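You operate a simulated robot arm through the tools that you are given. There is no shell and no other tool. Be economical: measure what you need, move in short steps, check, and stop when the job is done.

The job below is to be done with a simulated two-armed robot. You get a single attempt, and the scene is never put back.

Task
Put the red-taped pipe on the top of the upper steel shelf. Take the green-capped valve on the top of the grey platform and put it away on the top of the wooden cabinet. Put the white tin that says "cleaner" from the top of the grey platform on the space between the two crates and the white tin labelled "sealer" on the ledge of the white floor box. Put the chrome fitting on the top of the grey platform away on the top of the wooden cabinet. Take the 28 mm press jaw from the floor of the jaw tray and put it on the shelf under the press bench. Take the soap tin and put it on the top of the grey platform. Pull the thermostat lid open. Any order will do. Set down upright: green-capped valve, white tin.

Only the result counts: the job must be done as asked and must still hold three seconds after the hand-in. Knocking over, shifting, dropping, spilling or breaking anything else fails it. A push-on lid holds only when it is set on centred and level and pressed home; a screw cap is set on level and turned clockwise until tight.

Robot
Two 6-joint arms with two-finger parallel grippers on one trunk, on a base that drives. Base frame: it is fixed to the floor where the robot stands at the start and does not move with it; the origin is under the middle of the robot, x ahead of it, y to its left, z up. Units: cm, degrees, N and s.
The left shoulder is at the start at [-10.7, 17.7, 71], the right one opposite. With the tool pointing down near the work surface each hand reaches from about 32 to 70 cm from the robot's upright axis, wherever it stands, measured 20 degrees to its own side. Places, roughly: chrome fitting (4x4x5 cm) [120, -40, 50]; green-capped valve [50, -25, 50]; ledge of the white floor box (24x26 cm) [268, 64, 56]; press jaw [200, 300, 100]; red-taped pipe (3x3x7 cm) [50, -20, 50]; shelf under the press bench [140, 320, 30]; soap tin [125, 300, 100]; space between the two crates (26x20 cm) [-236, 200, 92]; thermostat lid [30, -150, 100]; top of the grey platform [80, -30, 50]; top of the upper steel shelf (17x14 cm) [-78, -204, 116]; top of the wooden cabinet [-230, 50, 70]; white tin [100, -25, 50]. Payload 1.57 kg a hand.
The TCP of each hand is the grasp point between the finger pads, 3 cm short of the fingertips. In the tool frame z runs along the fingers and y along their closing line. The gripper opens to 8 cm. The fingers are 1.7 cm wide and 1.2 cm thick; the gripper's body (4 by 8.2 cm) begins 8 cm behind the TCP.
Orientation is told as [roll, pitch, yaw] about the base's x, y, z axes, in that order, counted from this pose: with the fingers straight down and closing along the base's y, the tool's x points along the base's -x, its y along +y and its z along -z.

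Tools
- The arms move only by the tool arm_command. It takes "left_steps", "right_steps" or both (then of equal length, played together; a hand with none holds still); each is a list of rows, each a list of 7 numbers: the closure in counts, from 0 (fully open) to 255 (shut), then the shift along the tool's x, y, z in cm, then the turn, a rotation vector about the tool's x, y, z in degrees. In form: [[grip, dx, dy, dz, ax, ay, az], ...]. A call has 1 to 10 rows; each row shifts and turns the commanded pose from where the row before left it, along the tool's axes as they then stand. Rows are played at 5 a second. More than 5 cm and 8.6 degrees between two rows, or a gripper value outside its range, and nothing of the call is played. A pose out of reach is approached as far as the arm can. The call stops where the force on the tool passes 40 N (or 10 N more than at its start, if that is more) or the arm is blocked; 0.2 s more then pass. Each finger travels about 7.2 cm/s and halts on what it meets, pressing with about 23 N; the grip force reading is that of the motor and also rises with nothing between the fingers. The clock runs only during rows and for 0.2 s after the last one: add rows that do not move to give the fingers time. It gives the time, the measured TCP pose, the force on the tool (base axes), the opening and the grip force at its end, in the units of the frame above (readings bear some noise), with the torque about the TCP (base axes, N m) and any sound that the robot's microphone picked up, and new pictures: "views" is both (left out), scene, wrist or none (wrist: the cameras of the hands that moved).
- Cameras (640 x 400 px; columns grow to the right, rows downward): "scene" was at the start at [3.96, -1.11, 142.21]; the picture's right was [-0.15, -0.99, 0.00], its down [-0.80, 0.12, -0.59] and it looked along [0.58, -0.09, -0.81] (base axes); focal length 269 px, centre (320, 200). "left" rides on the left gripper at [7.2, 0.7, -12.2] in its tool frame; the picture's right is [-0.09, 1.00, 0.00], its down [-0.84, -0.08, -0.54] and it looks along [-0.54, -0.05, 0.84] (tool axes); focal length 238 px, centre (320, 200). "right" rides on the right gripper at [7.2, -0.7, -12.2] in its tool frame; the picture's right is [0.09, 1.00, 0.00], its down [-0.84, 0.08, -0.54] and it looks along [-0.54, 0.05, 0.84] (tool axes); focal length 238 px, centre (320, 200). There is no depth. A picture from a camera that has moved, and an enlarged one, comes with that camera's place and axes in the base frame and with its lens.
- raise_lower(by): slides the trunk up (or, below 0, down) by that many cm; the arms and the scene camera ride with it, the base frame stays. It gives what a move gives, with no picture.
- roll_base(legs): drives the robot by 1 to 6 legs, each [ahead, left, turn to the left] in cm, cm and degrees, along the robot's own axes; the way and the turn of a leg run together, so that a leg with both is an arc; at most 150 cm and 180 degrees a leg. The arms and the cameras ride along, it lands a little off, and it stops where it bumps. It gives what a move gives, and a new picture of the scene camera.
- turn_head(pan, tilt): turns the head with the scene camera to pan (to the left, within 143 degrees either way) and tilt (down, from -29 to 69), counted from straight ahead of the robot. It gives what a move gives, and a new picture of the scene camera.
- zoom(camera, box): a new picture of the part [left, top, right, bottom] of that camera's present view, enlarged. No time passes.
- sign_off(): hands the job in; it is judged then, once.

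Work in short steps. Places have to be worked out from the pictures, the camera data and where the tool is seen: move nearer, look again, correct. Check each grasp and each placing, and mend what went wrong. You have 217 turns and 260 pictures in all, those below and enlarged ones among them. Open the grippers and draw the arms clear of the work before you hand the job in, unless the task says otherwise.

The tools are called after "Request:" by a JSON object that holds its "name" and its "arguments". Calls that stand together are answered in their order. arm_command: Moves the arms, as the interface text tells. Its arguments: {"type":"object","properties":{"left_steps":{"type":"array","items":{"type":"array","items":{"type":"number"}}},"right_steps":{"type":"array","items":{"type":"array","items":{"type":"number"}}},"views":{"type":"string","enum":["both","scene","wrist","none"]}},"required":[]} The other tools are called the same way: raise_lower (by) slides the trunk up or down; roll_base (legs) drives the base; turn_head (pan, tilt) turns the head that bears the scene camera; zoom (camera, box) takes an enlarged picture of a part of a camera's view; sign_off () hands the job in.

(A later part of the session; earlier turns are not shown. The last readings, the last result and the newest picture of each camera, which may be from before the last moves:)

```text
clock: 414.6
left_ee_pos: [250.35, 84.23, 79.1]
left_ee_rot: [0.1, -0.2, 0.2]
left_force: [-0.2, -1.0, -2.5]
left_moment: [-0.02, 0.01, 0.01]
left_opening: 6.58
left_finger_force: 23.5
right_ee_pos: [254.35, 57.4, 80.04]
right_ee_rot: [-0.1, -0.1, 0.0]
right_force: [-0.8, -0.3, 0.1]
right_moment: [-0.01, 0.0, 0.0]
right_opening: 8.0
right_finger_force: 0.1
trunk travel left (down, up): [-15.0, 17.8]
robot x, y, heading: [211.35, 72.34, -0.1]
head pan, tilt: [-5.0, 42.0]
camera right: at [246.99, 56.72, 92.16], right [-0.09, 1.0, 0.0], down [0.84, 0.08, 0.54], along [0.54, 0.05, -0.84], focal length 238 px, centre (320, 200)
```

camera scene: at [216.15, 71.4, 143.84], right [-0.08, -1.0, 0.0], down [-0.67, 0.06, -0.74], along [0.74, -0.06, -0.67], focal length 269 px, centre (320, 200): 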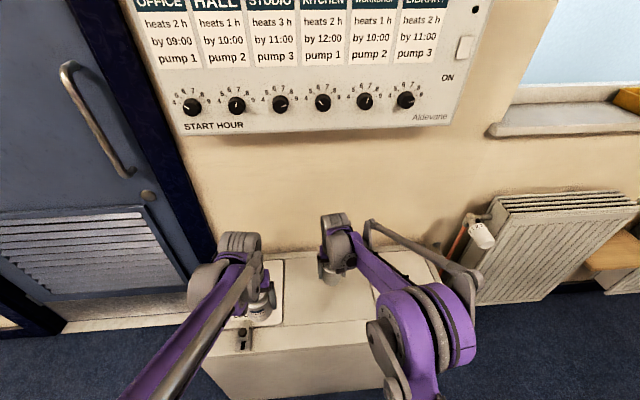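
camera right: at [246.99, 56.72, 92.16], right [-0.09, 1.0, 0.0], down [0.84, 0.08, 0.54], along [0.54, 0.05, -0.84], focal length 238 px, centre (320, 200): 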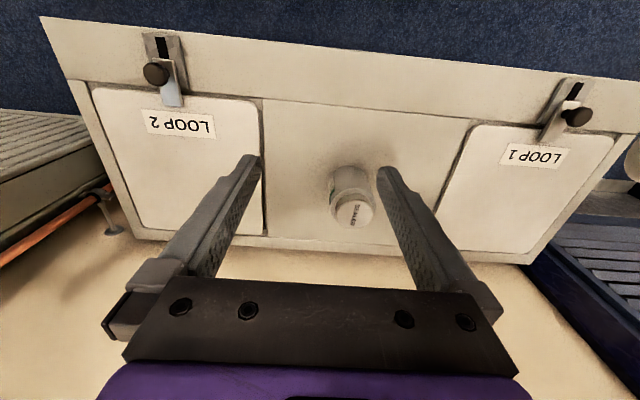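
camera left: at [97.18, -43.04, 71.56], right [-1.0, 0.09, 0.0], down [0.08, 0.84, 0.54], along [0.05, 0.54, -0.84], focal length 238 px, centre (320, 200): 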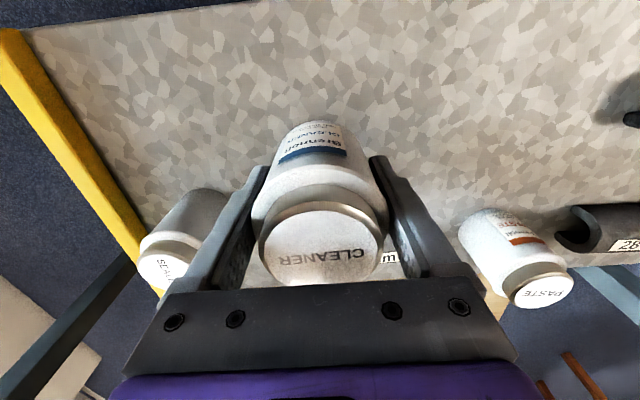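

Sealer stands on the ledge. I raise the trunk and drive back to the near end of the platform for the pipe.

Request:
{"name": "raise_lower", "arguments": {"by": 17}}

Request:
{"name": "roll_base", "arguments": {"legs": [[-20, 26, 0], [-120, 0, 0], [-78, 0, 0]]}}

Request:
{"name": "roll_base", "arguments": {"legs": [[-4, -112, 0]]}}

```text
clock: 416.6
left_ee_pos: [250.41, 84.31, 96.12]
left_ee_rot: [0.1, 0.1, 0.2]
left_force: [-0.8, -0.2, -3.4]
left_moment: [-0.02, 0.01, -0.01]
left_opening: 6.55
left_finger_force: 23.1
right_ee_pos: [254.01, 57.45, 97.07]
right_ee_rot: [0.1, 0.0, 0.0]
right_force: [-1.0, -0.2, 0.1]
right_moment: [-0.01, -0.04, 0.0]
right_opening: 8.0
right_finger_force: 0.1
trunk travel left (down, up): [-32.0, 0.8]
robot x, y, heading: [211.13, 71.96, 0.1]
head pan, tilt: [-5.0, 42.0]
```

```text
clock: 425.3
left_ee_pos: [111.78, 111.34, 96.1]
left_ee_rot: [0.0, 0.1, -1.1]
left_force: [-0.5, -0.5, -2.9]
left_moment: [0.0, 0.06, 0.02]
left_opening: 6.56
left_finger_force: 23.2
right_ee_pos: [114.99, 84.53, 97.01]
right_ee_rot: [0.0, 0.0, -1.3]
right_force: [-0.3, 0.4, 0.6]
right_moment: [0.04, -0.03, 0.0]
right_opening: 8.01
right_finger_force: 0.1
trunk travel left (down, up): [-32.0, 0.8]
robot x, y, heading: [71.82, 100.13, -0.9]
head pan, tilt: [-5.0, 42.0]
stopped in leg 3: the robot was blocked; the commanded pose is now the measured one
camera scene: at [76.15, 99.27, 161.2], right [-0.11, -0.99, 0.0], down [-0.67, 0.07, -0.74], along [0.74, -0.08, -0.67], focal length 269 px, centre (320, 200)
```

scene: 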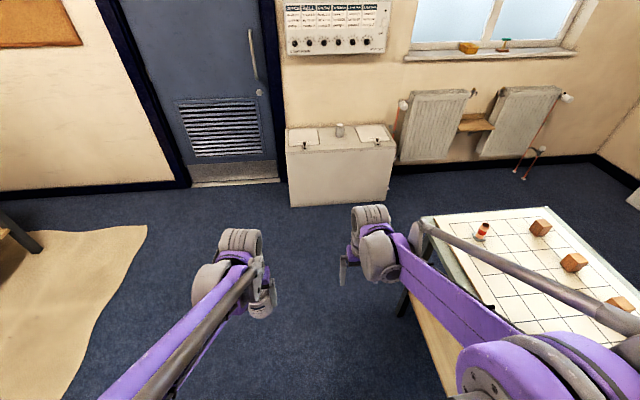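

```text
clock: 429.7
left_ee_pos: [109.67, 79.11, 95.85]
left_ee_rot: [-0.7, 0.0, -1.2]
left_force: [-0.6, -0.4, -3.4]
left_moment: [-0.01, -0.02, 0.0]
left_opening: 6.58
left_finger_force: 23.2
right_ee_pos: [112.71, 52.18, 97.4]
right_ee_rot: [-0.8, 0.0, -1.3]
right_force: [-0.6, -0.4, -0.1]
right_moment: [0.01, 0.0, 0.04]
right_opening: 7.99
right_finger_force: 0.0
trunk travel left (down, up): [-32.0, 0.8]
robot x, y, heading: [69.86, 66.24, -1.3]
head pan, tilt: [-5.0, 42.0]
stopped in leg 1: the robot was blocked; the commanded pose is now the measured one
camera scene: at [74.03, 67.92, 161.21], right [-0.11, -0.99, 0.01], down [-0.67, 0.06, -0.74], along [0.74, -0.09, -0.67], focal length 269 px, centre (320, 200)
```

scene: 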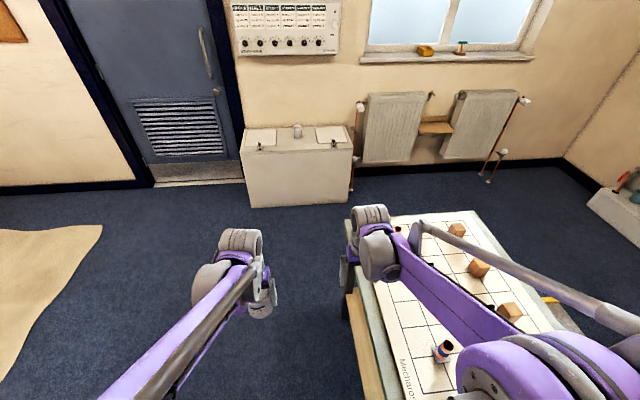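

Blocked by the chest corner and then against the table side while strafing; the items on the table still stand. I move back to the corridor centre (y≈88).

Request:
{"name": "roll_base", "arguments": {"legs": [[0, 22, 1.3]]}}

Request:
{"name": "roll_base", "arguments": {"legs": [[-76, 0, 0]]}}

```text
clock: 432.2
left_ee_pos: [109.48, 100.12, 96.04]
left_ee_rot: [0.1, -0.1, 0.4]
left_force: [-0.5, 0.1, -2.7]
left_moment: [0.01, -0.03, -0.01]
left_opening: 6.53
left_finger_force: 23.3
right_ee_pos: [113.39, 73.31, 97.05]
right_ee_rot: [0.0, 0.0, 0.1]
right_force: [-0.5, -0.3, -0.5]
right_moment: [-0.02, 0.02, -0.02]
right_opening: 8.02
right_finger_force: 0.0
trunk travel left (down, up): [-32.0, 0.8]
robot x, y, heading: [70.4, 87.91, 0.2]
head pan, tilt: [-5.0, 42.0]
camera scene: at [74.24, 87.16, 161.2], right [-0.08, -1.0, 0.0], down [-0.67, 0.05, -0.74], along [0.74, -0.06, -0.67], focal length 269 px, centre (320, 200)
```

scene: 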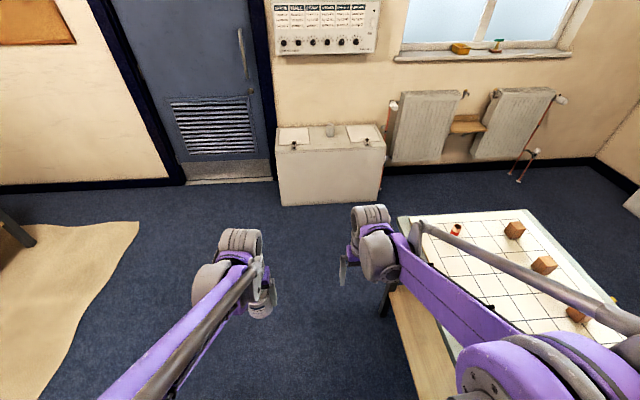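

```text
clock: 436.3
left_ee_pos: [34.51, 99.66, 96.06]
left_ee_rot: [0.1, 0.0, 1.1]
left_force: [-0.1, -0.8, -2.9]
left_moment: [-0.03, 0.04, -0.03]
left_opening: 6.55
left_finger_force: 23.6
right_ee_pos: [38.74, 72.91, 97.04]
right_ee_rot: [0.1, 0.0, 1.0]
right_force: [-0.9, 0.0, 0.3]
right_moment: [0.01, -0.01, 0.02]
right_opening: 8.01
right_finger_force: 0.1
trunk travel left (down, up): [-32.0, 0.8]
robot x, y, heading: [-4.64, 86.48, 1.0]
head pan, tilt: [-5.0, 42.0]
camera scene: at [-0.69, 86.31, 161.21], right [-0.07, -1.0, 0.0], down [-0.67, 0.05, -0.74], along [0.74, -0.05, -0.67], focal length 269 px, centre (320, 200)
```

scene: 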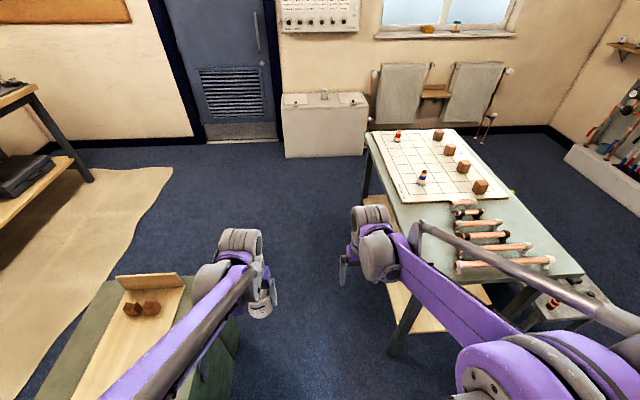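

Now strafe right to y≈−16 beside the platform's near end.

Request:
{"name": "roll_base", "arguments": {"legs": [[0, -52, -1], [0, -51, 0]]}}

Request:
{"name": "raise_lower", "arguments": {"by": -17}}

Request:
{"name": "turn_head", "arguments": {"pan": 0, "tilt": 50}}

```text
clock: 445.9
left_ee_pos: [34.44, -3.67, 96.13]
left_ee_rot: [0.0, 0.0, -0.8]
left_force: [0.8, 0.5, -3.1]
left_moment: [0.04, 0.02, 0.03]
left_opening: 6.55
left_finger_force: 23.7
right_ee_pos: [37.91, -30.42, 97.03]
right_ee_rot: [0.0, 0.1, -0.9]
right_force: [-0.1, -0.3, -0.5]
right_moment: [0.0, 0.01, 0.03]
right_opening: 8.01
right_finger_force: 0.1
trunk travel left (down, up): [-32.0, 0.8]
robot x, y, heading: [-4.8, -15.16, -0.6]
head pan, tilt: [-5.0, 42.0]
camera scene: at [-0.98, -15.94, 161.2], right [-0.1, -0.99, 0.0], down [-0.67, 0.07, -0.74], along [0.74, -0.07, -0.67], focal length 269 px, centre (320, 200)
```

scene: 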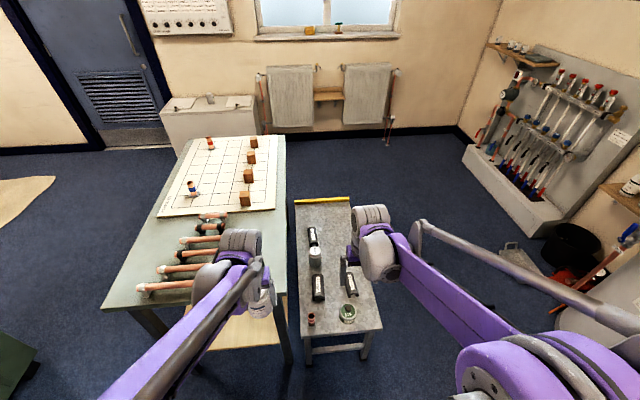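

```text
clock: 447.8
left_ee_pos: [34.62, -3.61, 79.14]
left_ee_rot: [0.1, 0.0, -0.7]
left_force: [0.3, 0.2, -2.4]
left_moment: [0.01, -0.01, -0.01]
left_opening: 6.55
left_finger_force: 23.0
right_ee_pos: [38.05, -30.57, 80.07]
right_ee_rot: [0.1, 0.1, -0.9]
right_force: [-0.1, 0.3, 0.2]
right_moment: [0.0, 0.01, 0.01]
right_opening: 7.98
right_finger_force: 0.1
trunk travel left (down, up): [-15.0, 17.8]
robot x, y, heading: [-5.01, -15.08, -0.5]
head pan, tilt: [-5.0, 42.0]
```

```text
clock: 448.5
left_ee_pos: [34.58, -3.59, 79.14]
left_ee_rot: [0.1, 0.1, -0.7]
left_force: [0.2, -0.1, -2.9]
left_moment: [0.01, 0.01, 0.0]
left_opening: 6.56
left_finger_force: 23.2
right_ee_pos: [37.97, -30.62, 80.11]
right_ee_rot: [0.1, 0.0, -0.8]
right_force: [-0.3, 0.1, 0.2]
right_moment: [0.0, -0.02, -0.01]
right_opening: 7.98
right_finger_force: 0.2
trunk travel left (down, up): [-15.0, 17.8]
robot x, y, heading: [-5.16, -15.64, -0.5]
head pan, tilt: [0.0, 50.0]
camera scene: at [-0.56, -15.22, 142.72], right [-0.01, -1.0, 0.0], down [-0.77, 0.01, -0.64], along [0.64, -0.01, -0.77], focal length 269 px, centre (320, 200)
```

scene: 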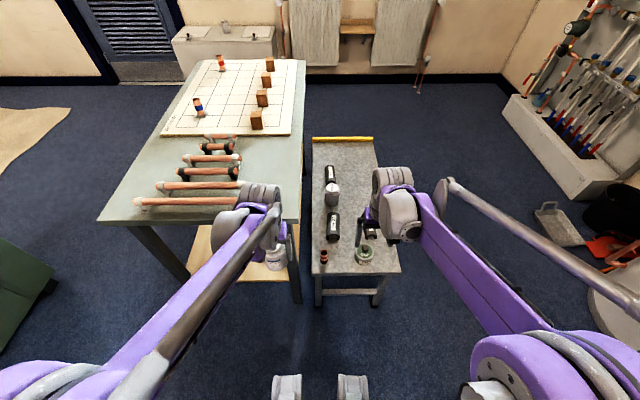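

Table edge and platform items look unchanged. I bring the right hand over the pipe at ≈[47.3,-17.3].

Request:
{"name": "arm_command", "arguments": {"right_steps": [[80, -3, 3.5, 0, 0, 0, 0], [80, -3, 3.5, 0, 0, 0, 0], [80, -3.3, 3.3, 0, 0, 0, 0], [80, 0, 3, 3, 0, 0, 0], [80, 0, 0, 4.5, 0, 0, 0], [80, 0, 0, 4.5, 0, 0, 0], [80, 0, 0, 4.5, 0, 0, 0], [80, 0, 0, 0, 0, 0, 0]], "views": "wrist"}}

```text
clock: 450.3
left_ee_pos: [34.54, -3.66, 79.08]
left_ee_rot: [0.1, 0.0, -0.7]
left_force: [-0.6, -0.7, -2.7]
left_moment: [0.01, 0.0, 0.03]
left_opening: 6.55
left_finger_force: 22.8
right_ee_pos: [47.33, -17.46, 63.85]
right_ee_rot: [0.0, 0.0, -0.8]
right_force: [-0.2, -0.3, 0.1]
right_moment: [0.0, 0.0, -0.02]
right_opening: 5.5
right_finger_force: 0.1
trunk travel left (down, up): [-15.0, 17.8]
robot x, y, heading: [-5.02, -14.7, -0.9]
head pan, tilt: [0.0, 50.0]
camera right: at [40.09, -18.12, 75.85], right [-0.08, 1.0, 0.0], down [0.84, 0.06, 0.54], along [0.54, 0.04, -0.84], focal length 238 px, centre (320, 200)
```

right: 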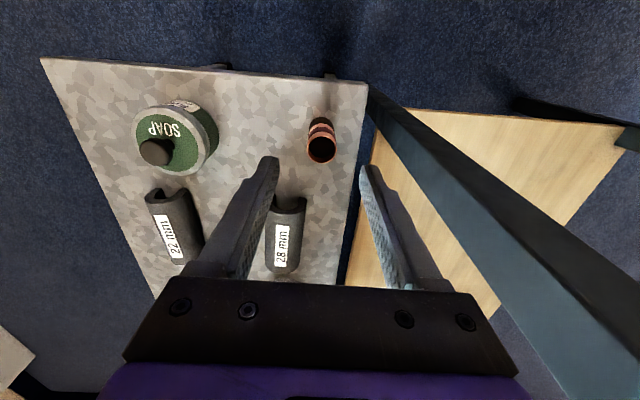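

Aligned. Lower, grip, and lift the pipe.

Request:
{"name": "arm_command", "arguments": {"right_steps": [[80, -0.2, 0.1, 3, 0, 0, 0], [80, 0, 0, 4, 0, 0, 0], [80, 0, 0, 4.1, 0, 0, 0], [80, 0, 0, 0, 0, 0, 0], [255, 0, 0, 0, 0, 0, 0], [255, 0, 0, 0, 0, 0, 0], [255, 0, 0, 0, 0, 0, 0], [255, 0, 0, -4, 0, 0, 0], [255, 0, 0, -4, 0, 0, 0], [255, 0, 0, -4, 0, 0, 0]], "views": "none"}}

Request:
{"name": "arm_command", "arguments": {"right_steps": [[255, 0, 0, -4, 0, 0, 0], [255, 0, 0, -4, 0, 0, 0], [255, 0, 0, -4, 0, 0, 0], [255, 3, -3, -2, 0, 0, 0], [255, 3, -3, 0, 0, 0, 0], [255, 3, -3, 0, 0, 0, 0], [255, 0, -3, 0, 0, 0, 0]], "views": "wrist"}}

```text
clock: 452.5
left_ee_pos: [34.5, -3.6, 79.13]
left_ee_rot: [0.1, 0.0, -0.7]
left_force: [0.6, -0.1, -3.2]
left_moment: [0.01, 0.0, 0.0]
left_opening: 6.56
left_finger_force: 22.8
right_ee_pos: [47.67, -17.6, 64.92]
right_ee_rot: [0.0, 0.0, -0.9]
right_force: [0.8, 0.0, -1.0]
right_moment: [0.0, -0.02, -0.03]
right_opening: 2.68
right_finger_force: 23.1
trunk travel left (down, up): [-15.0, 17.8]
robot x, y, heading: [-4.71, -15.5, -0.8]
head pan, tilt: [0.0, 50.0]
```

```text
clock: 454.1
left_ee_pos: [34.63, -3.68, 79.08]
left_ee_rot: [0.2, -0.1, -0.7]
left_force: [0.4, 0.6, -4.1]
left_moment: [0.0, 0.0, -0.01]
left_opening: 6.57
left_finger_force: 23.5
right_ee_pos: [38.41, -29.39, 78.58]
right_ee_rot: [0.1, 0.1, -0.9]
right_force: [-0.4, -0.3, -0.9]
right_moment: [0.01, 0.01, -0.03]
right_opening: 2.67
right_finger_force: 22.7
trunk travel left (down, up): [-15.0, 17.8]
robot x, y, heading: [-5.05, -15.0, -0.7]
head pan, tilt: [0.0, 50.0]
camera right: at [31.13, -29.84, 90.71], right [-0.08, 1.0, 0.0], down [0.84, 0.06, 0.54], along [0.54, 0.04, -0.84], focal length 238 px, centre (320, 200)
```

right: 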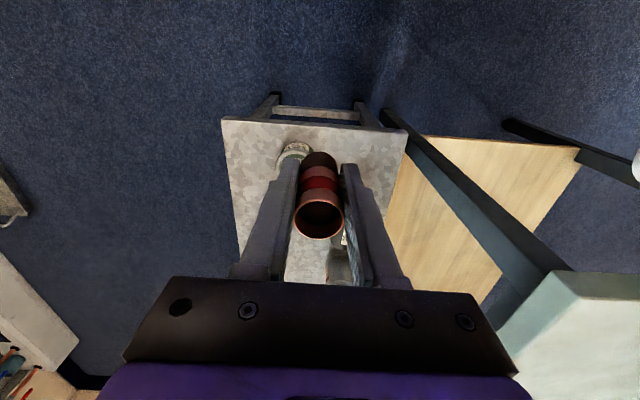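

Pipe held. Before going to the wall I move the left hand inward and the right hand outward (to stay clear of tank and fuse boxes), raise the trunk, turn to heading −90 and drive south.

Request:
{"name": "arm_command", "arguments": {"left_steps": [[255, 0, 0, 0, 0, 0, 0], [255, 0, 0, 0, 0, 0, 0], [255, 1, -3.5, 0, 0, 0, 0], [255, 1, -3.5, 0, 0, 0, 0], [255, 1, -3.5, 0, 0, 0, 0], [255, 0, -3.5, 0, 0, 0, 0]], "right_steps": [[255, 2, -4, 0, 0, 0, 0], [255, 2, -4, 0, 0, 0, 0], [255, 1, -2, 0, 0, 0, 0], [255, 0, 0, 0, 0, 0, 0], [255, 0, 0, 0, 0, 0, 0], [255, 0, 0, 0, 0, 0, 0]], "views": "none"}}

Request:
{"name": "raise_lower", "arguments": {"by": 17.5}}

Request:
{"name": "roll_base", "arguments": {"legs": [[0, 0, -90], [60, 2, 0], [60, 0, 0]]}}

Request:
{"name": "turn_head", "arguments": {"pan": -20, "tilt": 40}}

```text
clock: 455.5
left_ee_pos: [31.42, -17.53, 79.33]
left_ee_rot: [0.2, 0.0, -0.8]
left_force: [-0.6, -0.5, -3.2]
left_moment: [0.01, -0.03, -0.05]
left_opening: 6.56
left_finger_force: 22.5
right_ee_pos: [33.04, -39.16, 78.38]
right_ee_rot: [0.0, 0.0, -0.9]
right_force: [0.6, -0.4, -0.3]
right_moment: [0.02, 0.01, 0.03]
right_opening: 2.68
right_finger_force: 23.4
trunk travel left (down, up): [-15.0, 17.8]
robot x, y, heading: [-5.21, -15.0, -0.7]
head pan, tilt: [0.0, 50.0]
```

```text
clock: 457.4
left_ee_pos: [31.33, -17.57, 96.64]
left_ee_rot: [0.2, 0.0, -0.7]
left_force: [-0.7, -0.8, -3.0]
left_moment: [-0.02, 0.0, -0.02]
left_opening: 6.55
left_finger_force: 23.2
right_ee_pos: [33.11, -39.15, 96.01]
right_ee_rot: [0.1, 0.0, -0.8]
right_force: [-0.2, 0.1, -0.8]
right_moment: [-0.04, -0.02, -0.02]
right_opening: 2.67
right_finger_force: 23.3
trunk travel left (down, up): [-32.5, 0.3]
robot x, y, heading: [-5.05, -15.04, -0.8]
head pan, tilt: [0.0, 50.0]
```

```text
clock: 467.8
left_ee_pos: [-8.29, -171.94, 96.62]
left_ee_rot: [0.0, 0.0, -91.8]
left_force: [-0.1, 0.0, -2.7]
left_moment: [-0.02, 0.01, -0.04]
left_opening: 6.54
left_finger_force: 22.8
right_ee_pos: [-29.89, -173.42, 95.97]
right_ee_rot: [0.0, 0.0, -92.0]
right_force: [0.3, -0.2, -0.4]
right_moment: [0.02, -0.02, -0.05]
right_opening: 2.68
right_finger_force: 22.6
trunk travel left (down, up): [-32.5, 0.3]
robot x, y, heading: [-5.31, -135.68, -91.9]
head pan, tilt: [0.0, 50.0]
stopped in leg 3: the robot was blocked; the commanded pose is now the measured one
camera scene: at [-5.33, -139.06, 160.53], right [-1.0, 0.03, 0.0], down [0.02, 0.77, -0.64], along [-0.02, -0.64, -0.77], focal length 269 px, centre (320, 200)
```

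scene: 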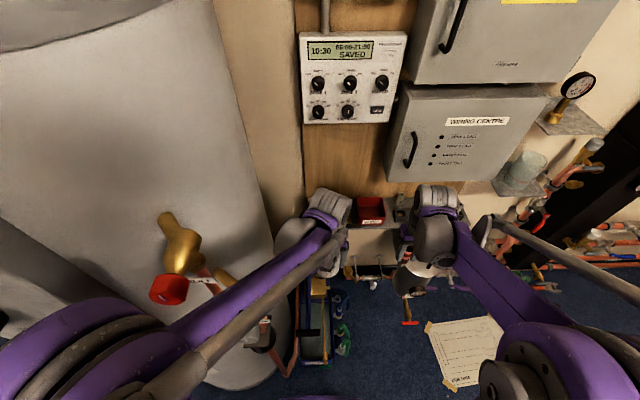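

```text
clock: 468.6
left_ee_pos: [-8.27, -171.78, 96.71]
left_ee_rot: [0.1, 0.0, -91.8]
left_force: [0.0, 0.3, -2.5]
left_moment: [-0.01, 0.01, -0.02]
left_opening: 6.53
left_finger_force: 23.4
right_ee_pos: [-29.8, -173.38, 95.89]
right_ee_rot: [0.0, 0.1, -92.0]
right_force: [-0.1, -0.4, -0.2]
right_moment: [-0.01, -0.02, 0.02]
right_opening: 2.67
right_finger_force: 22.8
trunk travel left (down, up): [-32.5, 0.3]
robot x, y, heading: [-5.46, -135.48, -92.0]
head pan, tilt: [-20.0, 40.0]
camera scene: at [-8.23, -139.17, 161.93], right [-0.93, 0.37, 0.0], down [0.24, 0.6, -0.77], along [-0.28, -0.71, -0.64], focal length 269 px, centre (320, 200)
```

scene: 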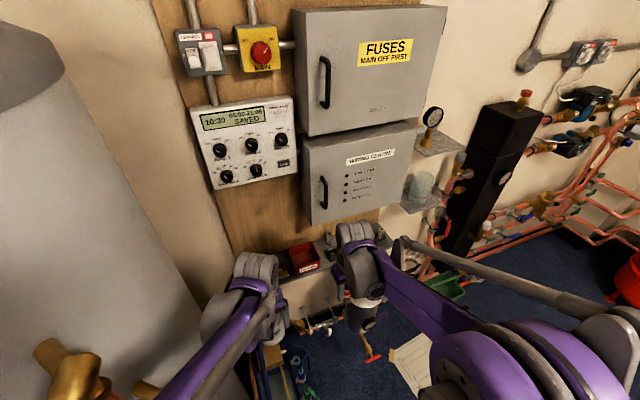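

The shelf spans x −71…−87, y −197…−210 with a gauge at its back. I strafe right away from the tank, then go diagonally to about [−57,−149].

Request:
{"name": "roll_base", "arguments": {"legs": [[0, -25, 1], [13, -27, 1]]}}

Request:
{"name": "turn_head", "arguments": {"pan": -20, "tilt": 45}}

```text
clock: 473.9
left_ee_pos: [-59.25, -184.27, 96.57]
left_ee_rot: [0.2, 0.0, -90.3]
left_force: [0.0, -0.5, -2.6]
left_moment: [0.02, -0.03, -0.06]
left_opening: 6.56
left_finger_force: 23.5
right_ee_pos: [-80.73, -186.33, 95.9]
right_ee_rot: [0.0, 0.1, -90.5]
right_force: [0.3, 0.1, -0.6]
right_moment: [-0.01, 0.04, -0.03]
right_opening: 2.68
right_finger_force: 22.8
trunk travel left (down, up): [-32.5, 0.3]
robot x, y, heading: [-56.77, -147.79, -90.4]
head pan, tilt: [-20.0, 40.0]
camera scene: at [-59.96, -151.61, 161.93], right [-0.94, 0.35, 0.0], down [0.22, 0.6, -0.77], along [-0.27, -0.72, -0.64], focal length 269 px, centre (320, 200)
```

scene: 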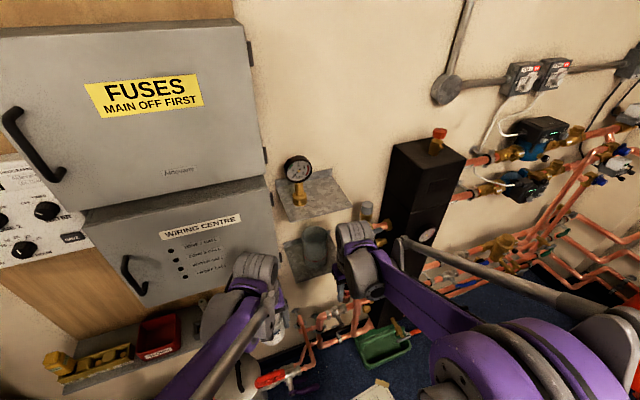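

```text
clock: 474.6
left_ee_pos: [-59.19, -184.33, 96.61]
left_ee_rot: [0.1, -0.1, -90.3]
left_force: [0.8, 0.4, -2.3]
left_moment: [0.01, 0.01, -0.02]
left_opening: 6.54
left_finger_force: 23.1
right_ee_pos: [-80.78, -186.32, 95.85]
right_ee_rot: [0.0, -0.1, -90.5]
right_force: [-0.2, 0.0, -0.6]
right_moment: [-0.03, 0.01, -0.02]
right_opening: 2.68
right_finger_force: 22.9
trunk travel left (down, up): [-32.5, 0.3]
robot x, y, heading: [-57.18, -147.79, -90.3]
head pan, tilt: [-20.0, 45.0]
camera scene: at [-59.85, -151.29, 161.21], right [-0.94, 0.35, 0.0], down [0.25, 0.66, -0.71], along [-0.25, -0.66, -0.71], focal length 269 px, centre (320, 200)
```

scene: 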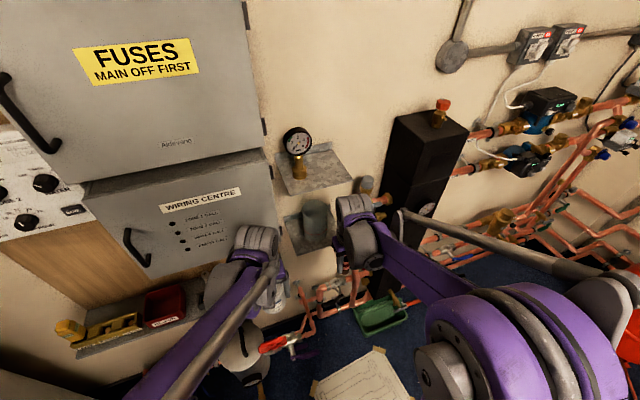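

Free spot on the shelf's right half ≈[-82.5,-205]; the gauge base is at x≈−73. I pull the left hand back 6 cm, advance 6 cm, and raise the right hand to z≈130.

Request:
{"name": "arm_command", "arguments": {"left_steps": [[255, 3, 0, 0, 0, 0, 0], [255, 3, 0, 0, 0, 0, 0], [255, 0, 0, 0, 0, 0, 0], [255, 0, 0, 0, 0, 0, 0], [255, 0, 0, 0, 0, 0, 0], [255, 0, 0, 0, 0, 0, 0], [255, 0, 0, 0, 0, 0, 0], [255, 0, 0, 0, 0, 0, 0]], "right_steps": [[255, 0, 0, -4.5, 0, 0, 0], [255, 0, 0, -4.5, 0, 0, 0], [255, 0, 0, -4.5, 0, 0, 0], [255, 0, 0, -4.5, 0, 0, 0], [255, 0, 0, -4.5, 0, 0, 0], [255, 0, 0, -4.5, 0, 0, 0], [255, 0, 0, -4.5, 0, 0, 0], [255, 0, 0, 0, 0, 0, 0]], "views": "none"}}

Request:
{"name": "roll_base", "arguments": {"legs": [[6, 0, 0]]}}

Request:
{"name": "arm_command", "arguments": {"right_steps": [[255, -4, 0, 0, 0, 0, 0], [255, -4, -0.8, 0, 0, 0, 0], [255, -3, -0.8, 0, 0, 0, 0], [255, 0, 0, 0, 0, 0, 0], [255, 0, 0, 0, 0, 0, 0]], "views": "both"}}

```text
clock: 476.4
left_ee_pos: [-59.21, -178.34, 96.55]
left_ee_rot: [0.1, -0.1, -90.2]
left_force: [-0.5, 0.2, -3.0]
left_moment: [0.03, 0.02, 0.02]
left_opening: 6.56
left_finger_force: 23.2
right_ee_pos: [-80.81, -186.26, 127.28]
right_ee_rot: [0.0, 0.1, -90.5]
right_force: [-0.6, 0.2, -0.5]
right_moment: [-0.01, -0.01, 0.0]
right_opening: 2.67
right_finger_force: 23.6
trunk travel left (down, up): [-32.5, 0.3]
robot x, y, heading: [-57.03, -148.16, -90.6]
head pan, tilt: [-20.0, 45.0]
```

```text
clock: 477.4
left_ee_pos: [-59.33, -184.09, 96.53]
left_ee_rot: [0.0, -0.1, -90.4]
left_force: [0.4, -0.4, -2.9]
left_moment: [-0.04, 0.03, 0.01]
left_opening: 6.54
left_finger_force: 23.1
right_ee_pos: [-80.86, -192.06, 127.38]
right_ee_rot: [0.0, 0.0, -90.5]
right_force: [0.0, -0.4, -1.4]
right_moment: [0.01, 0.0, 0.03]
right_opening: 2.71
right_finger_force: 23.1
trunk travel left (down, up): [-32.5, 0.3]
robot x, y, heading: [-56.98, -153.81, -90.3]
head pan, tilt: [-20.0, 45.0]
camera scene: at [-59.87, -157.03, 161.17], right [-0.94, 0.35, 0.0], down [0.25, 0.66, -0.71], along [-0.25, -0.66, -0.71], focal length 269 px, centre (320, 200)
```

scene: 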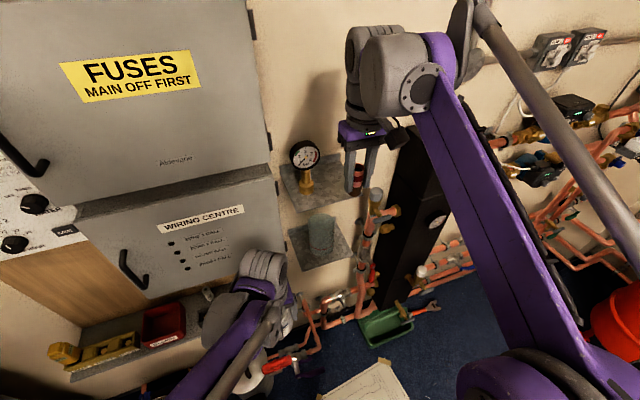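

```text
clock: 478.6
left_ee_pos: [-59.36, -184.33, 96.59]
left_ee_rot: [0.1, 0.1, -90.3]
left_force: [-0.6, 0.7, -3.8]
left_moment: [0.03, -0.03, 0.02]
left_opening: 6.54
left_finger_force: 23.2
right_ee_pos: [-82.5, -203.15, 127.02]
right_ee_rot: [0.0, 0.0, -90.5]
right_force: [0.4, -0.5, -0.3]
right_moment: [0.0, -0.02, -0.04]
right_opening: 2.7
right_finger_force: 23.2
trunk travel left (down, up): [-32.5, 0.3]
robot x, y, heading: [-57.11, -153.98, -90.2]
head pan, tilt: [-20.0, 45.0]
camera scene: at [-59.89, -157.3, 161.21], right [-0.94, 0.35, 0.0], down [0.25, 0.66, -0.71], along [-0.25, -0.66, -0.71], focal length 269 px, centre (320, 200)
camera right: at [-83.25, -195.85, 139.18], right [1.0, 0.08, 0.0], down [0.07, -0.84, 0.54], along [0.04, -0.54, -0.84], focal length 238 px, centre (320, 200)
```

scene: 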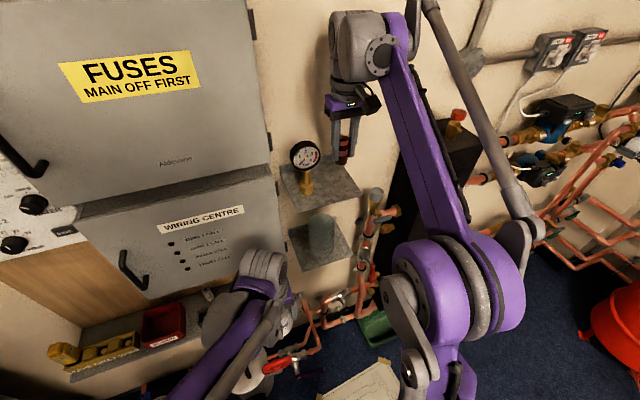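
right: 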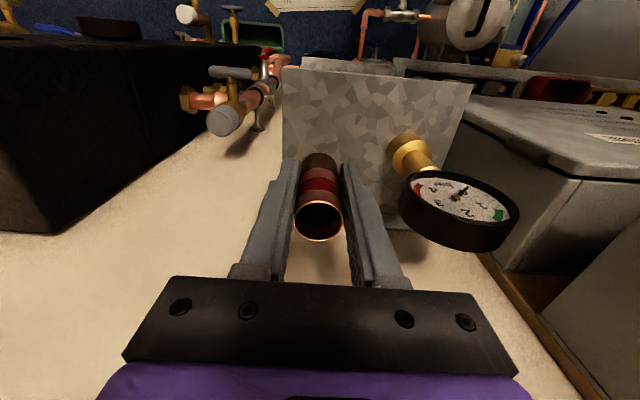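

The spot under the pipe is free shelf (edge 3.6 cm away, gauge 8 cm away). Lowering.

Request:
{"name": "arm_command", "arguments": {"right_steps": [[255, 0, 0, 3, 0, 0, 0], [255, 0, 0, 2, 0, 0, 0], [255, 0, 0, 0.5, 0, 0, 0], [255, 0, 0, 0, 0, 0, 0]], "views": "none"}}

Request:
{"name": "arm_command", "arguments": {"right_steps": [[255, 0, 0, 0.3, 0, 0, 0], [255, 0, 0, 0.2, 0, 0, 0], [255, 0, 0, 0, 0, 0, 0]], "views": "none"}}

Request:
{"name": "arm_command", "arguments": {"right_steps": [[255, 0, 0, 0.2, 0, 0, 0], [255, 0, 0, 0.1, 0, 0, 0], [255, 0, 0, 0, 0, 0, 0]], "views": "none"}}

```text
clock: 479.6
left_ee_pos: [-59.37, -184.26, 96.74]
left_ee_rot: [0.2, 0.0, -90.5]
left_force: [-0.2, -0.3, -3.0]
left_moment: [0.02, -0.01, 0.03]
left_opening: 6.55
left_finger_force: 23.0
right_ee_pos: [-82.86, -203.23, 121.88]
right_ee_rot: [-0.1, 0.0, -90.6]
right_force: [0.6, -0.9, -0.5]
right_moment: [0.0, 0.01, 0.02]
right_opening: 2.67
right_finger_force: 22.6
trunk travel left (down, up): [-32.5, 0.3]
robot x, y, heading: [-57.08, -153.77, -90.5]
head pan, tilt: [-20.0, 45.0]
```

```text
clock: 480.4
left_ee_pos: [-59.37, -184.33, 96.51]
left_ee_rot: [0.1, 0.0, -90.3]
left_force: [0.2, 0.6, -3.4]
left_moment: [0.0, -0.02, -0.02]
left_opening: 6.55
left_finger_force: 23.3
right_ee_pos: [-82.65, -203.08, 121.23]
right_ee_rot: [0.0, 0.0, -90.7]
right_force: [0.3, -0.5, -0.7]
right_moment: [-0.01, 0.0, -0.04]
right_opening: 2.7
right_finger_force: 23.1
trunk travel left (down, up): [-32.5, 0.3]
robot x, y, heading: [-56.76, -153.98, -90.5]
head pan, tilt: [-20.0, 45.0]
```

```text
clock: 481.2
left_ee_pos: [-59.31, -184.36, 96.69]
left_ee_rot: [0.1, -0.1, -90.4]
left_force: [-0.5, 0.1, -3.2]
left_moment: [-0.01, -0.01, -0.02]
left_opening: 6.53
left_finger_force: 22.6
right_ee_pos: [-82.67, -203.17, 120.97]
right_ee_rot: [0.0, 0.0, -90.6]
right_force: [0.3, -0.2, -0.5]
right_moment: [0.0, 0.04, -0.02]
right_opening: 2.68
right_finger_force: 22.9
trunk travel left (down, up): [-32.5, 0.3]
robot x, y, heading: [-57.38, -153.96, -90.2]
head pan, tilt: [-20.0, 45.0]
```

Request:
{"name": "arm_command", "arguments": {"right_steps": [[255, 0, 0, 0.2, 0, 0, 0], [255, 0, 0, 0.1, 0, 0, 0], [255, 0, 0, 0, 0, 0, 0]], "views": "none"}}

Request:
{"name": "arm_command", "arguments": {"right_steps": [[255, 0, 0, 0.2, 0, 0, 0], [255, 0, 0, 0, 0, 0, 0]], "views": "wrist"}}

```text
clock: 482.0
left_ee_pos: [-59.51, -184.29, 96.63]
left_ee_rot: [0.1, 0.0, -90.5]
left_force: [0.4, -0.6, -2.4]
left_moment: [0.01, 0.01, 0.0]
left_opening: 6.56
left_finger_force: 23.0
right_ee_pos: [-82.54, -203.31, 120.7]
right_ee_rot: [0.0, 0.0, -90.6]
right_force: [0.1, 0.0, -0.5]
right_moment: [-0.01, -0.02, -0.04]
right_opening: 2.69
right_finger_force: 22.2
trunk travel left (down, up): [-32.5, 0.3]
robot x, y, heading: [-56.98, -153.59, -90.6]
head pan, tilt: [-20.0, 45.0]
```

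```text
clock: 482.6
left_ee_pos: [-59.41, -184.28, 96.65]
left_ee_rot: [-0.1, -0.2, -90.4]
left_force: [0.7, -0.3, -2.8]
left_moment: [-0.01, 0.0, -0.01]
left_opening: 6.54
left_finger_force: 23.6
right_ee_pos: [-82.5, -203.26, 120.55]
right_ee_rot: [0.0, -0.1, -90.7]
right_force: [-2.1, -3.2, 19.9]
right_moment: [-0.22, 0.08, -0.02]
right_opening: 2.72
right_finger_force: 23.5
trunk travel left (down, up): [-32.5, 0.3]
robot x, y, heading: [-56.75, -154.04, -90.7]
head pan, tilt: [-20.0, 45.0]
camera right: at [-83.17, -195.96, 132.65], right [1.0, 0.08, 0.0], down [0.07, -0.84, 0.54], along [0.04, -0.54, -0.84], focal length 238 px, centre (320, 200)
```

right: 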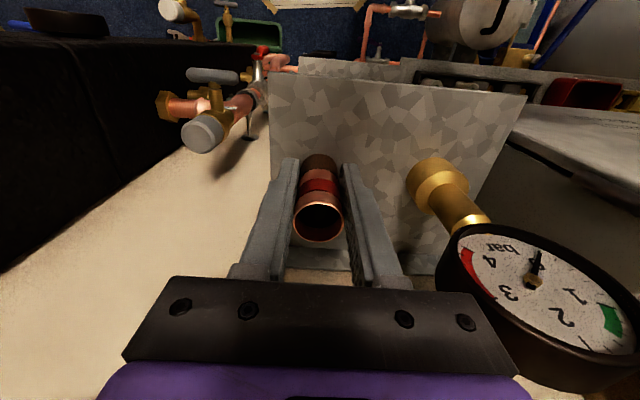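

Contact; pipe stands on the shelf. Release gently, rise straight and back away.

Request:
{"name": "arm_command", "arguments": {"right_steps": [[255, 0, 0, -0.15, 0, 0, 0], [140, 0, 0, 0, 0, 0, 0], [125, 0, 0, 0, 0, 0, 0], [125, 0, 0, -2, 0, 0, 0], [125, 0, 0, -4, 0, 0, 0], [125, 0, 0, -3, 0, 0, 0], [125, 3.5, 0, 0, 0, 0, 0], [125, 4, 0, 0, 0, 0, 0], [125, 4, 0, 0, 0, 0, 0], [125, 4, 0, 0, 0, 0, 0]], "views": "both"}}

```text
clock: 484.8
left_ee_pos: [-59.34, -184.27, 96.46]
left_ee_rot: [0.1, -0.1, -90.3]
left_force: [0.6, 0.3, -2.6]
left_moment: [-0.03, 0.01, 0.02]
left_opening: 6.55
left_finger_force: 23.2
right_ee_pos: [-82.28, -187.54, 129.88]
right_ee_rot: [0.1, -0.1, -90.6]
right_force: [-0.1, 0.1, -0.1]
right_moment: [-0.01, 0.03, 0.02]
right_opening: 4.07
right_finger_force: 0.1
trunk travel left (down, up): [-32.5, 0.3]
robot x, y, heading: [-57.3, -154.35, -90.2]
head pan, tilt: [-20.0, 45.0]
camera scene: at [-59.85, -157.05, 161.21], right [-0.94, 0.35, 0.0], down [0.25, 0.66, -0.71], along [-0.25, -0.66, -0.71], focal length 269 px, centre (320, 200)
camera right: at [-82.88, -180.3, 141.91], right [1.0, 0.08, 0.0], down [0.07, -0.84, 0.54], along [0.04, -0.54, -0.84], focal length 238 px, centre (320, 200)
```

scene: 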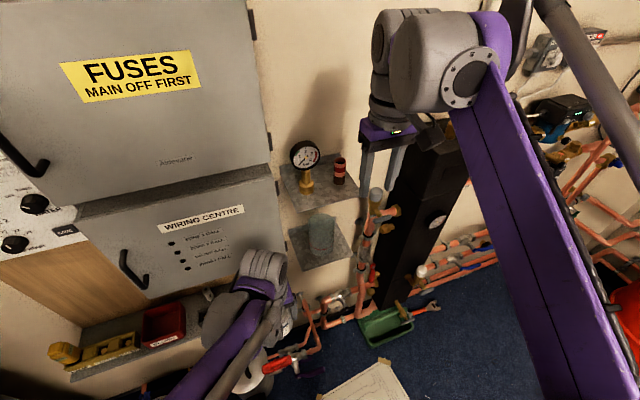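
right: 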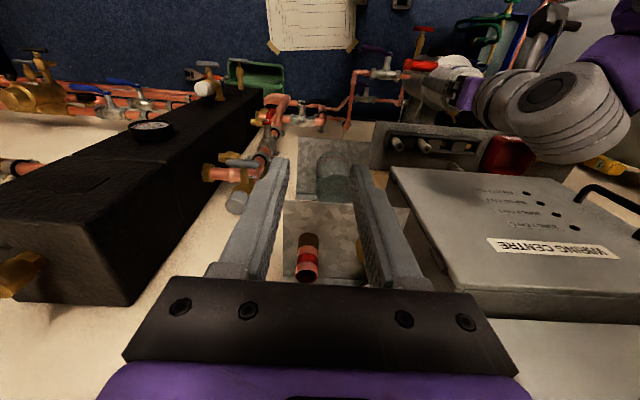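

Pipe stands on the upper shelf. Now I retrace my path away and go in front of the tank for the thermostat.

Request:
{"name": "roll_base", "arguments": {"legs": [[-7, 0, 0], [-13, 27, 0], [0, 26, 0], [-38, 0, 0], [0, 32, 0]]}}

Request:
{"name": "turn_head", "arguments": {"pan": 0, "tilt": 35}}

```text
clock: 495.8
left_ee_pos: [25.72, -126.58, 96.58]
left_ee_rot: [0.1, -0.1, -90.4]
left_force: [-0.1, 0.8, -4.2]
left_moment: [0.01, -0.01, 0.01]
left_opening: 6.55
left_finger_force: 23.3
right_ee_pos: [2.72, -130.1, 129.85]
right_ee_rot: [0.0, 0.0, -90.6]
right_force: [0.1, 0.4, 0.8]
right_moment: [-0.02, 0.03, 0.0]
right_opening: 4.08
right_finger_force: 0.0
trunk travel left (down, up): [-32.5, 0.3]
robot x, y, heading: [27.8, -96.19, -90.4]
head pan, tilt: [-20.0, 45.0]
camera scene: at [25.14, -99.49, 161.21], right [-0.94, 0.35, 0.0], down [0.25, 0.66, -0.71], along [-0.25, -0.66, -0.71], focal length 269 px, centre (320, 200)
```

scene: 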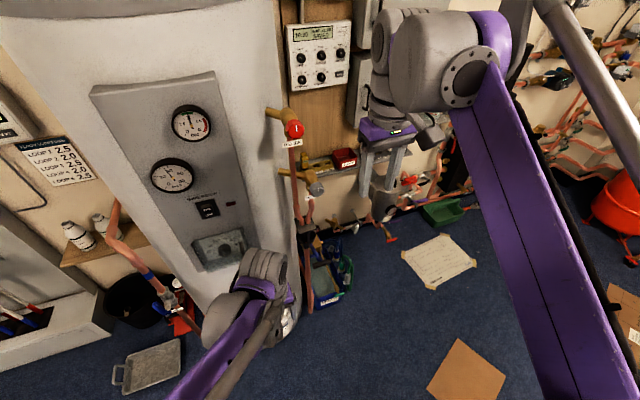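

```text
clock: 496.6
left_ee_pos: [25.73, -126.61, 96.69]
left_ee_rot: [0.1, 0.0, -90.3]
left_force: [0.3, -0.1, -1.8]
left_moment: [0.02, -0.02, 0.03]
left_opening: 6.55
left_finger_force: 23.0
right_ee_pos: [2.68, -129.98, 129.74]
right_ee_rot: [0.0, 0.0, -90.5]
right_force: [0.1, -0.5, -0.5]
right_moment: [-0.01, -0.03, -0.02]
right_opening: 4.06
right_finger_force: 0.1
trunk travel left (down, up): [-32.5, 0.3]
robot x, y, heading: [27.52, -96.07, -90.3]
head pan, tilt: [0.0, 35.0]
camera scene: at [27.91, -100.68, 162.69], right [-1.0, 0.01, 0.0], down [0.0, 0.57, -0.82], along [-0.01, -0.82, -0.57], focal length 269 px, centre (320, 200)
```

scene: 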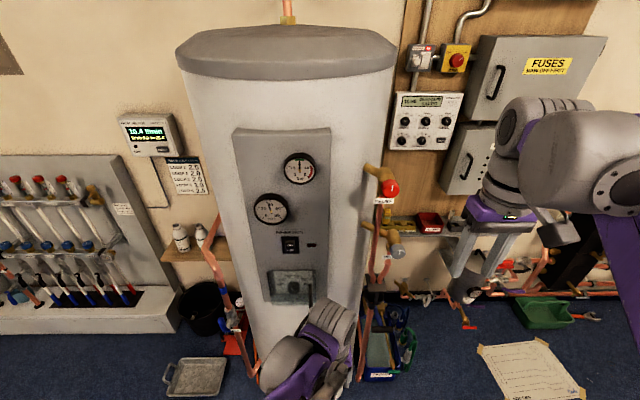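

Let me enlarge the thermostat box.

Request:
{"name": "zoom", "arguments": {"camera": "scene", "box": [230, 220, 370, 320]}}

```text
4.00 times, centred on (300, 270) of scene
camera zoom: at [27.91, -100.68, 162.69], right [-1.0, 0.01, 0.0], down [0.0, 0.57, -0.82], along [-0.01, -0.82, -0.57], focal length 1076 px, centre (400, -80)
```

zoom: 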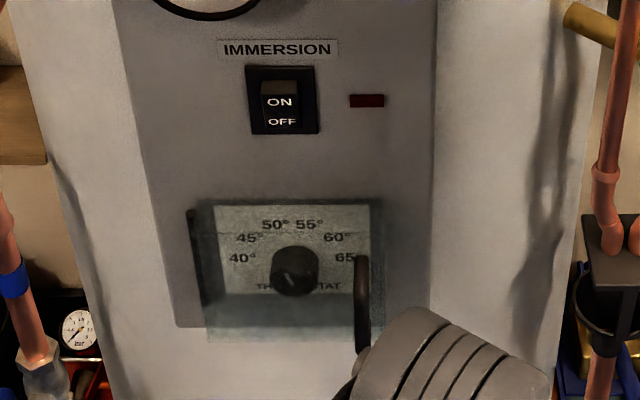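

The thermostat has a clear flap hinged at its left (+x≈41), with a vertical black handle at x≈30, z≈98. I strafe left 20 cm, move the left hand aside, and lower/pitch the right hand so its fingers point at the wall.

Request:
{"name": "roll_base", "arguments": {"legs": [[0, 20, 0]]}}

Request:
{"name": "arm_command", "arguments": {"left_steps": [[255, 0, 4, 0, 0, 0, 0], [255, 0, 4, 0, 0, 0, 0], [255, 0, 4, 0, 0, 0, 0], [255, 0, 4, 0, 0, 0, 0], [255, 0, 0, 0, 0, 0, 0], [255, 0, 0, 0, 0, 0, 0], [255, 0, 0, 0, 0, 0, 0], [255, 0, 0, 0, 0, 0, 0], [255, 0, 0, 0, 0, 0, 0]], "right_steps": [[125, 0, 0, 4.5, 0, 0, 0], [125, 0, 0, 4.5, 0, 0, 0], [125, 0, 0, 4.5, 0, 0, 0], [125, 0, 0, 4.5, 0, 0, 0], [125, 0, 0, 4.5, 0, 0, 0], [125, 0, 0, 4.5, 0, 0, 0], [125, 0, 0, 3, 0, 0, 0], [125, 0, 3.5, 0, 0, 0, 0], [125, 0, 3.5, 0, 0, 0, 0]], "views": "none"}}

Request:
{"name": "arm_command", "arguments": {"right_steps": [[125, 0, 0, 0, 0, -8.5, 0], [125, 0, 0, 0, 0, -8.5, 0], [125, 0, 0, 0, 0, -8.5, 0], [125, 0, 0, 0, 0, -8.5, 0], [125, 0, 0, 0, 0, -8.5, 0], [125, 0, 0, 0, 0, -8.5, 0], [125, 0, 0, 0, 0, -8.5, 0], [125, 0, 0, 0, 0, -8.5, 0], [125, 0, 0, 0, 0, -8.5, 0], [125, 0, 0, 0, 0, 0, 0]], "views": "both"}}

```text
clock: 499.0
left_ee_pos: [45.05, -126.68, 96.53]
left_ee_rot: [0.1, 0.0, -90.4]
left_force: [-0.3, -0.5, -3.3]
left_moment: [0.01, 0.01, -0.01]
left_opening: 6.59
left_finger_force: 22.6
right_ee_pos: [22.26, -130.18, 129.84]
right_ee_rot: [0.0, 0.0, -90.6]
right_force: [-0.4, 0.0, -0.2]
right_moment: [0.01, -0.01, -0.01]
right_opening: 4.09
right_finger_force: 0.0
trunk travel left (down, up): [-32.5, 0.3]
robot x, y, heading: [47.6, -96.11, -90.6]
head pan, tilt: [0.0, 35.0]
camera scene: at [47.37, -100.82, 162.69], right [-1.0, 0.01, 0.0], down [0.0, 0.57, -0.82], along [-0.01, -0.82, -0.57], focal length 269 px, centre (320, 200)
```

scene: 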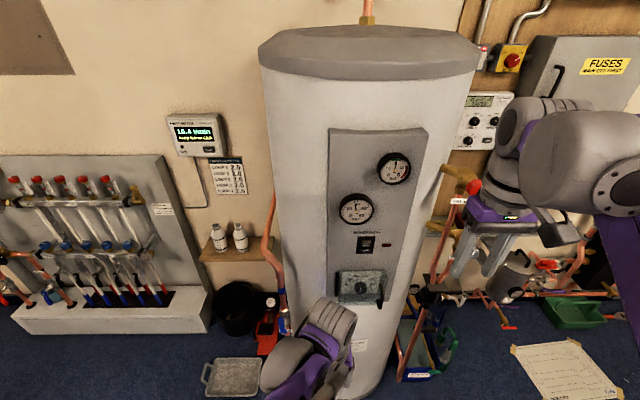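

```text
clock: 501.0
left_ee_pos: [61.19, -127.1, 96.6]
left_ee_rot: [0.1, 0.0, -90.4]
left_force: [0.3, 0.2, -3.0]
left_moment: [0.01, 0.0, 0.0]
left_opening: 6.55
left_finger_force: 23.3
right_ee_pos: [29.24, -130.24, 99.64]
right_ee_rot: [0.0, 0.0, -90.6]
right_force: [-0.2, 0.3, -0.2]
right_moment: [0.0, 0.03, -0.01]
right_opening: 4.08
right_finger_force: 0.0
trunk travel left (down, up): [-32.5, 0.3]
robot x, y, heading: [47.72, -96.05, -90.4]
head pan, tilt: [0.0, 35.0]
```

```text
clock: 503.4
left_ee_pos: [61.2, -127.2, 96.57]
left_ee_rot: [-0.1, 0.0, -90.4]
left_force: [-0.2, 0.2, -2.1]
left_moment: [0.01, 0.02, -0.04]
left_opening: 6.54
left_finger_force: 22.8
right_ee_pos: [29.03, -134.62, 102.56]
right_ee_rot: [0.2, -76.5, -90.8]
right_force: [0.1, 0.3, -0.1]
right_moment: [-0.02, 0.01, 0.03]
right_opening: 4.07
right_finger_force: 0.0
right hand out of reach, approached as far as the arm can: row 9
trunk travel left (down, up): [-32.5, 0.3]
robot x, y, heading: [47.8, -96.32, -90.7]
head pan, tilt: [0.0, 35.0]
stopped in row 10 (right hand): the arm was blocked; the commanded pose is now the measured one
camera scene: at [47.38, -100.9, 162.7], right [-1.0, 0.01, 0.0], down [0.0, 0.57, -0.82], along [-0.01, -0.82, -0.57], focal length 269 px, centre (320, 200)
camera right: at [28.54, -121.07, 98.35], right [1.0, 0.01, -0.09], down [0.08, 0.33, 0.94], along [0.04, -0.94, 0.33], focal length 238 px, centre (320, 200)
```

scene: 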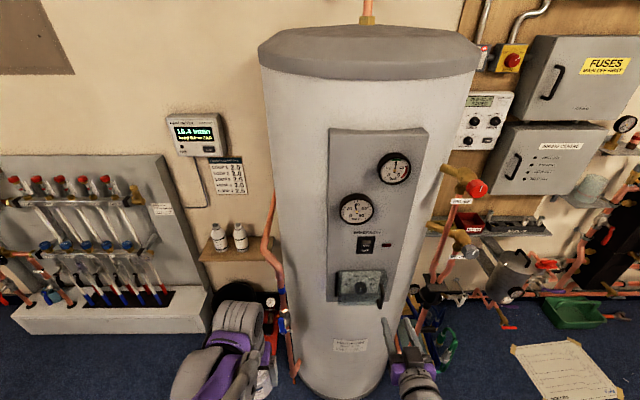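
right: 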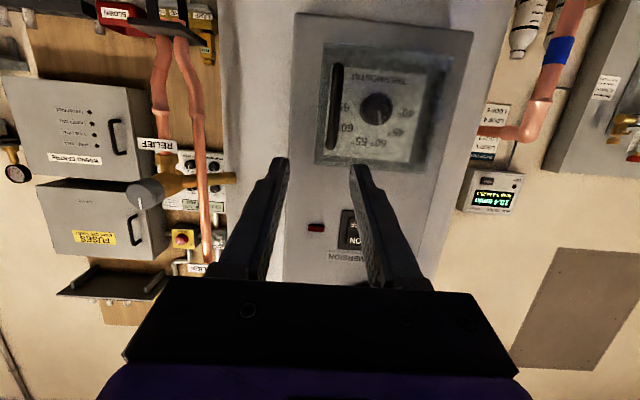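

The wrist camera sees the box and the vertical handle (x≈30, z 94–101, y≈−148). I lower 5 cm and advance, then look again.

Request:
{"name": "arm_command", "arguments": {"right_steps": [[125, 1.3, 0.5, 1.5, 0, 0, 0], [125, 1.3, 0.5, 2, 0, 0, 0], [125, 0, 0, 2, 0, 0, 0], [125, 0, 0, 2, 0, 0, 0], [125, 0, 0, 0, 0, 0, 0]], "views": "both"}}

```text
clock: 504.6
left_ee_pos: [61.25, -127.1, 96.57]
left_ee_rot: [0.1, 0.0, -90.5]
left_force: [0.0, 0.1, -2.7]
left_moment: [-0.01, 0.0, -0.01]
left_opening: 6.57
left_finger_force: 23.1
right_ee_pos: [30.14, -141.48, 99.99]
right_ee_rot: [0.1, -76.4, -90.9]
right_force: [-0.6, 1.0, 0.5]
right_moment: [-0.02, 0.0, 0.0]
right_opening: 4.09
right_finger_force: 0.1
right hand out of reach, approached as far as the arm can: row 2
trunk travel left (down, up): [-32.5, 0.3]
robot x, y, heading: [47.28, -96.67, -90.1]
head pan, tilt: [0.0, 35.0]
camera scene: at [47.39, -100.74, 162.69], right [-1.0, 0.01, 0.0], down [0.0, 0.57, -0.82], along [-0.01, -0.82, -0.57], focal length 269 px, centre (320, 200)
camera right: at [29.57, -127.95, 95.74], right [1.0, 0.01, -0.09], down [0.08, 0.33, 0.94], along [0.04, -0.94, 0.33], focal length 238 px, centre (320, 200)
```

scene: 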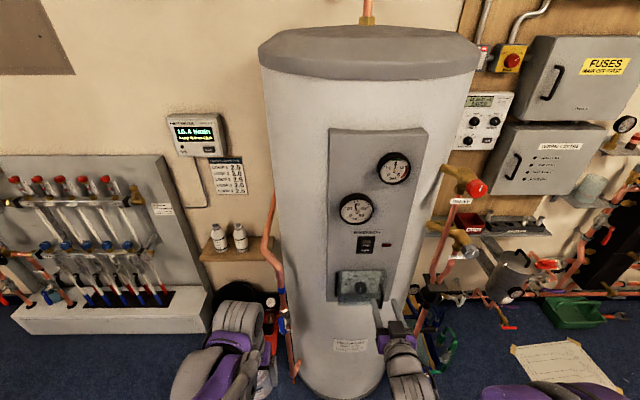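
right: 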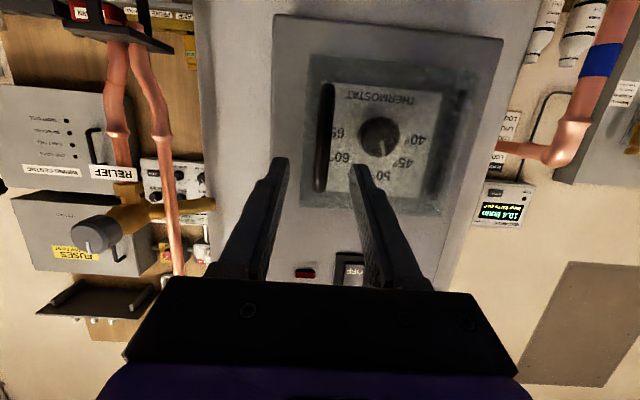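

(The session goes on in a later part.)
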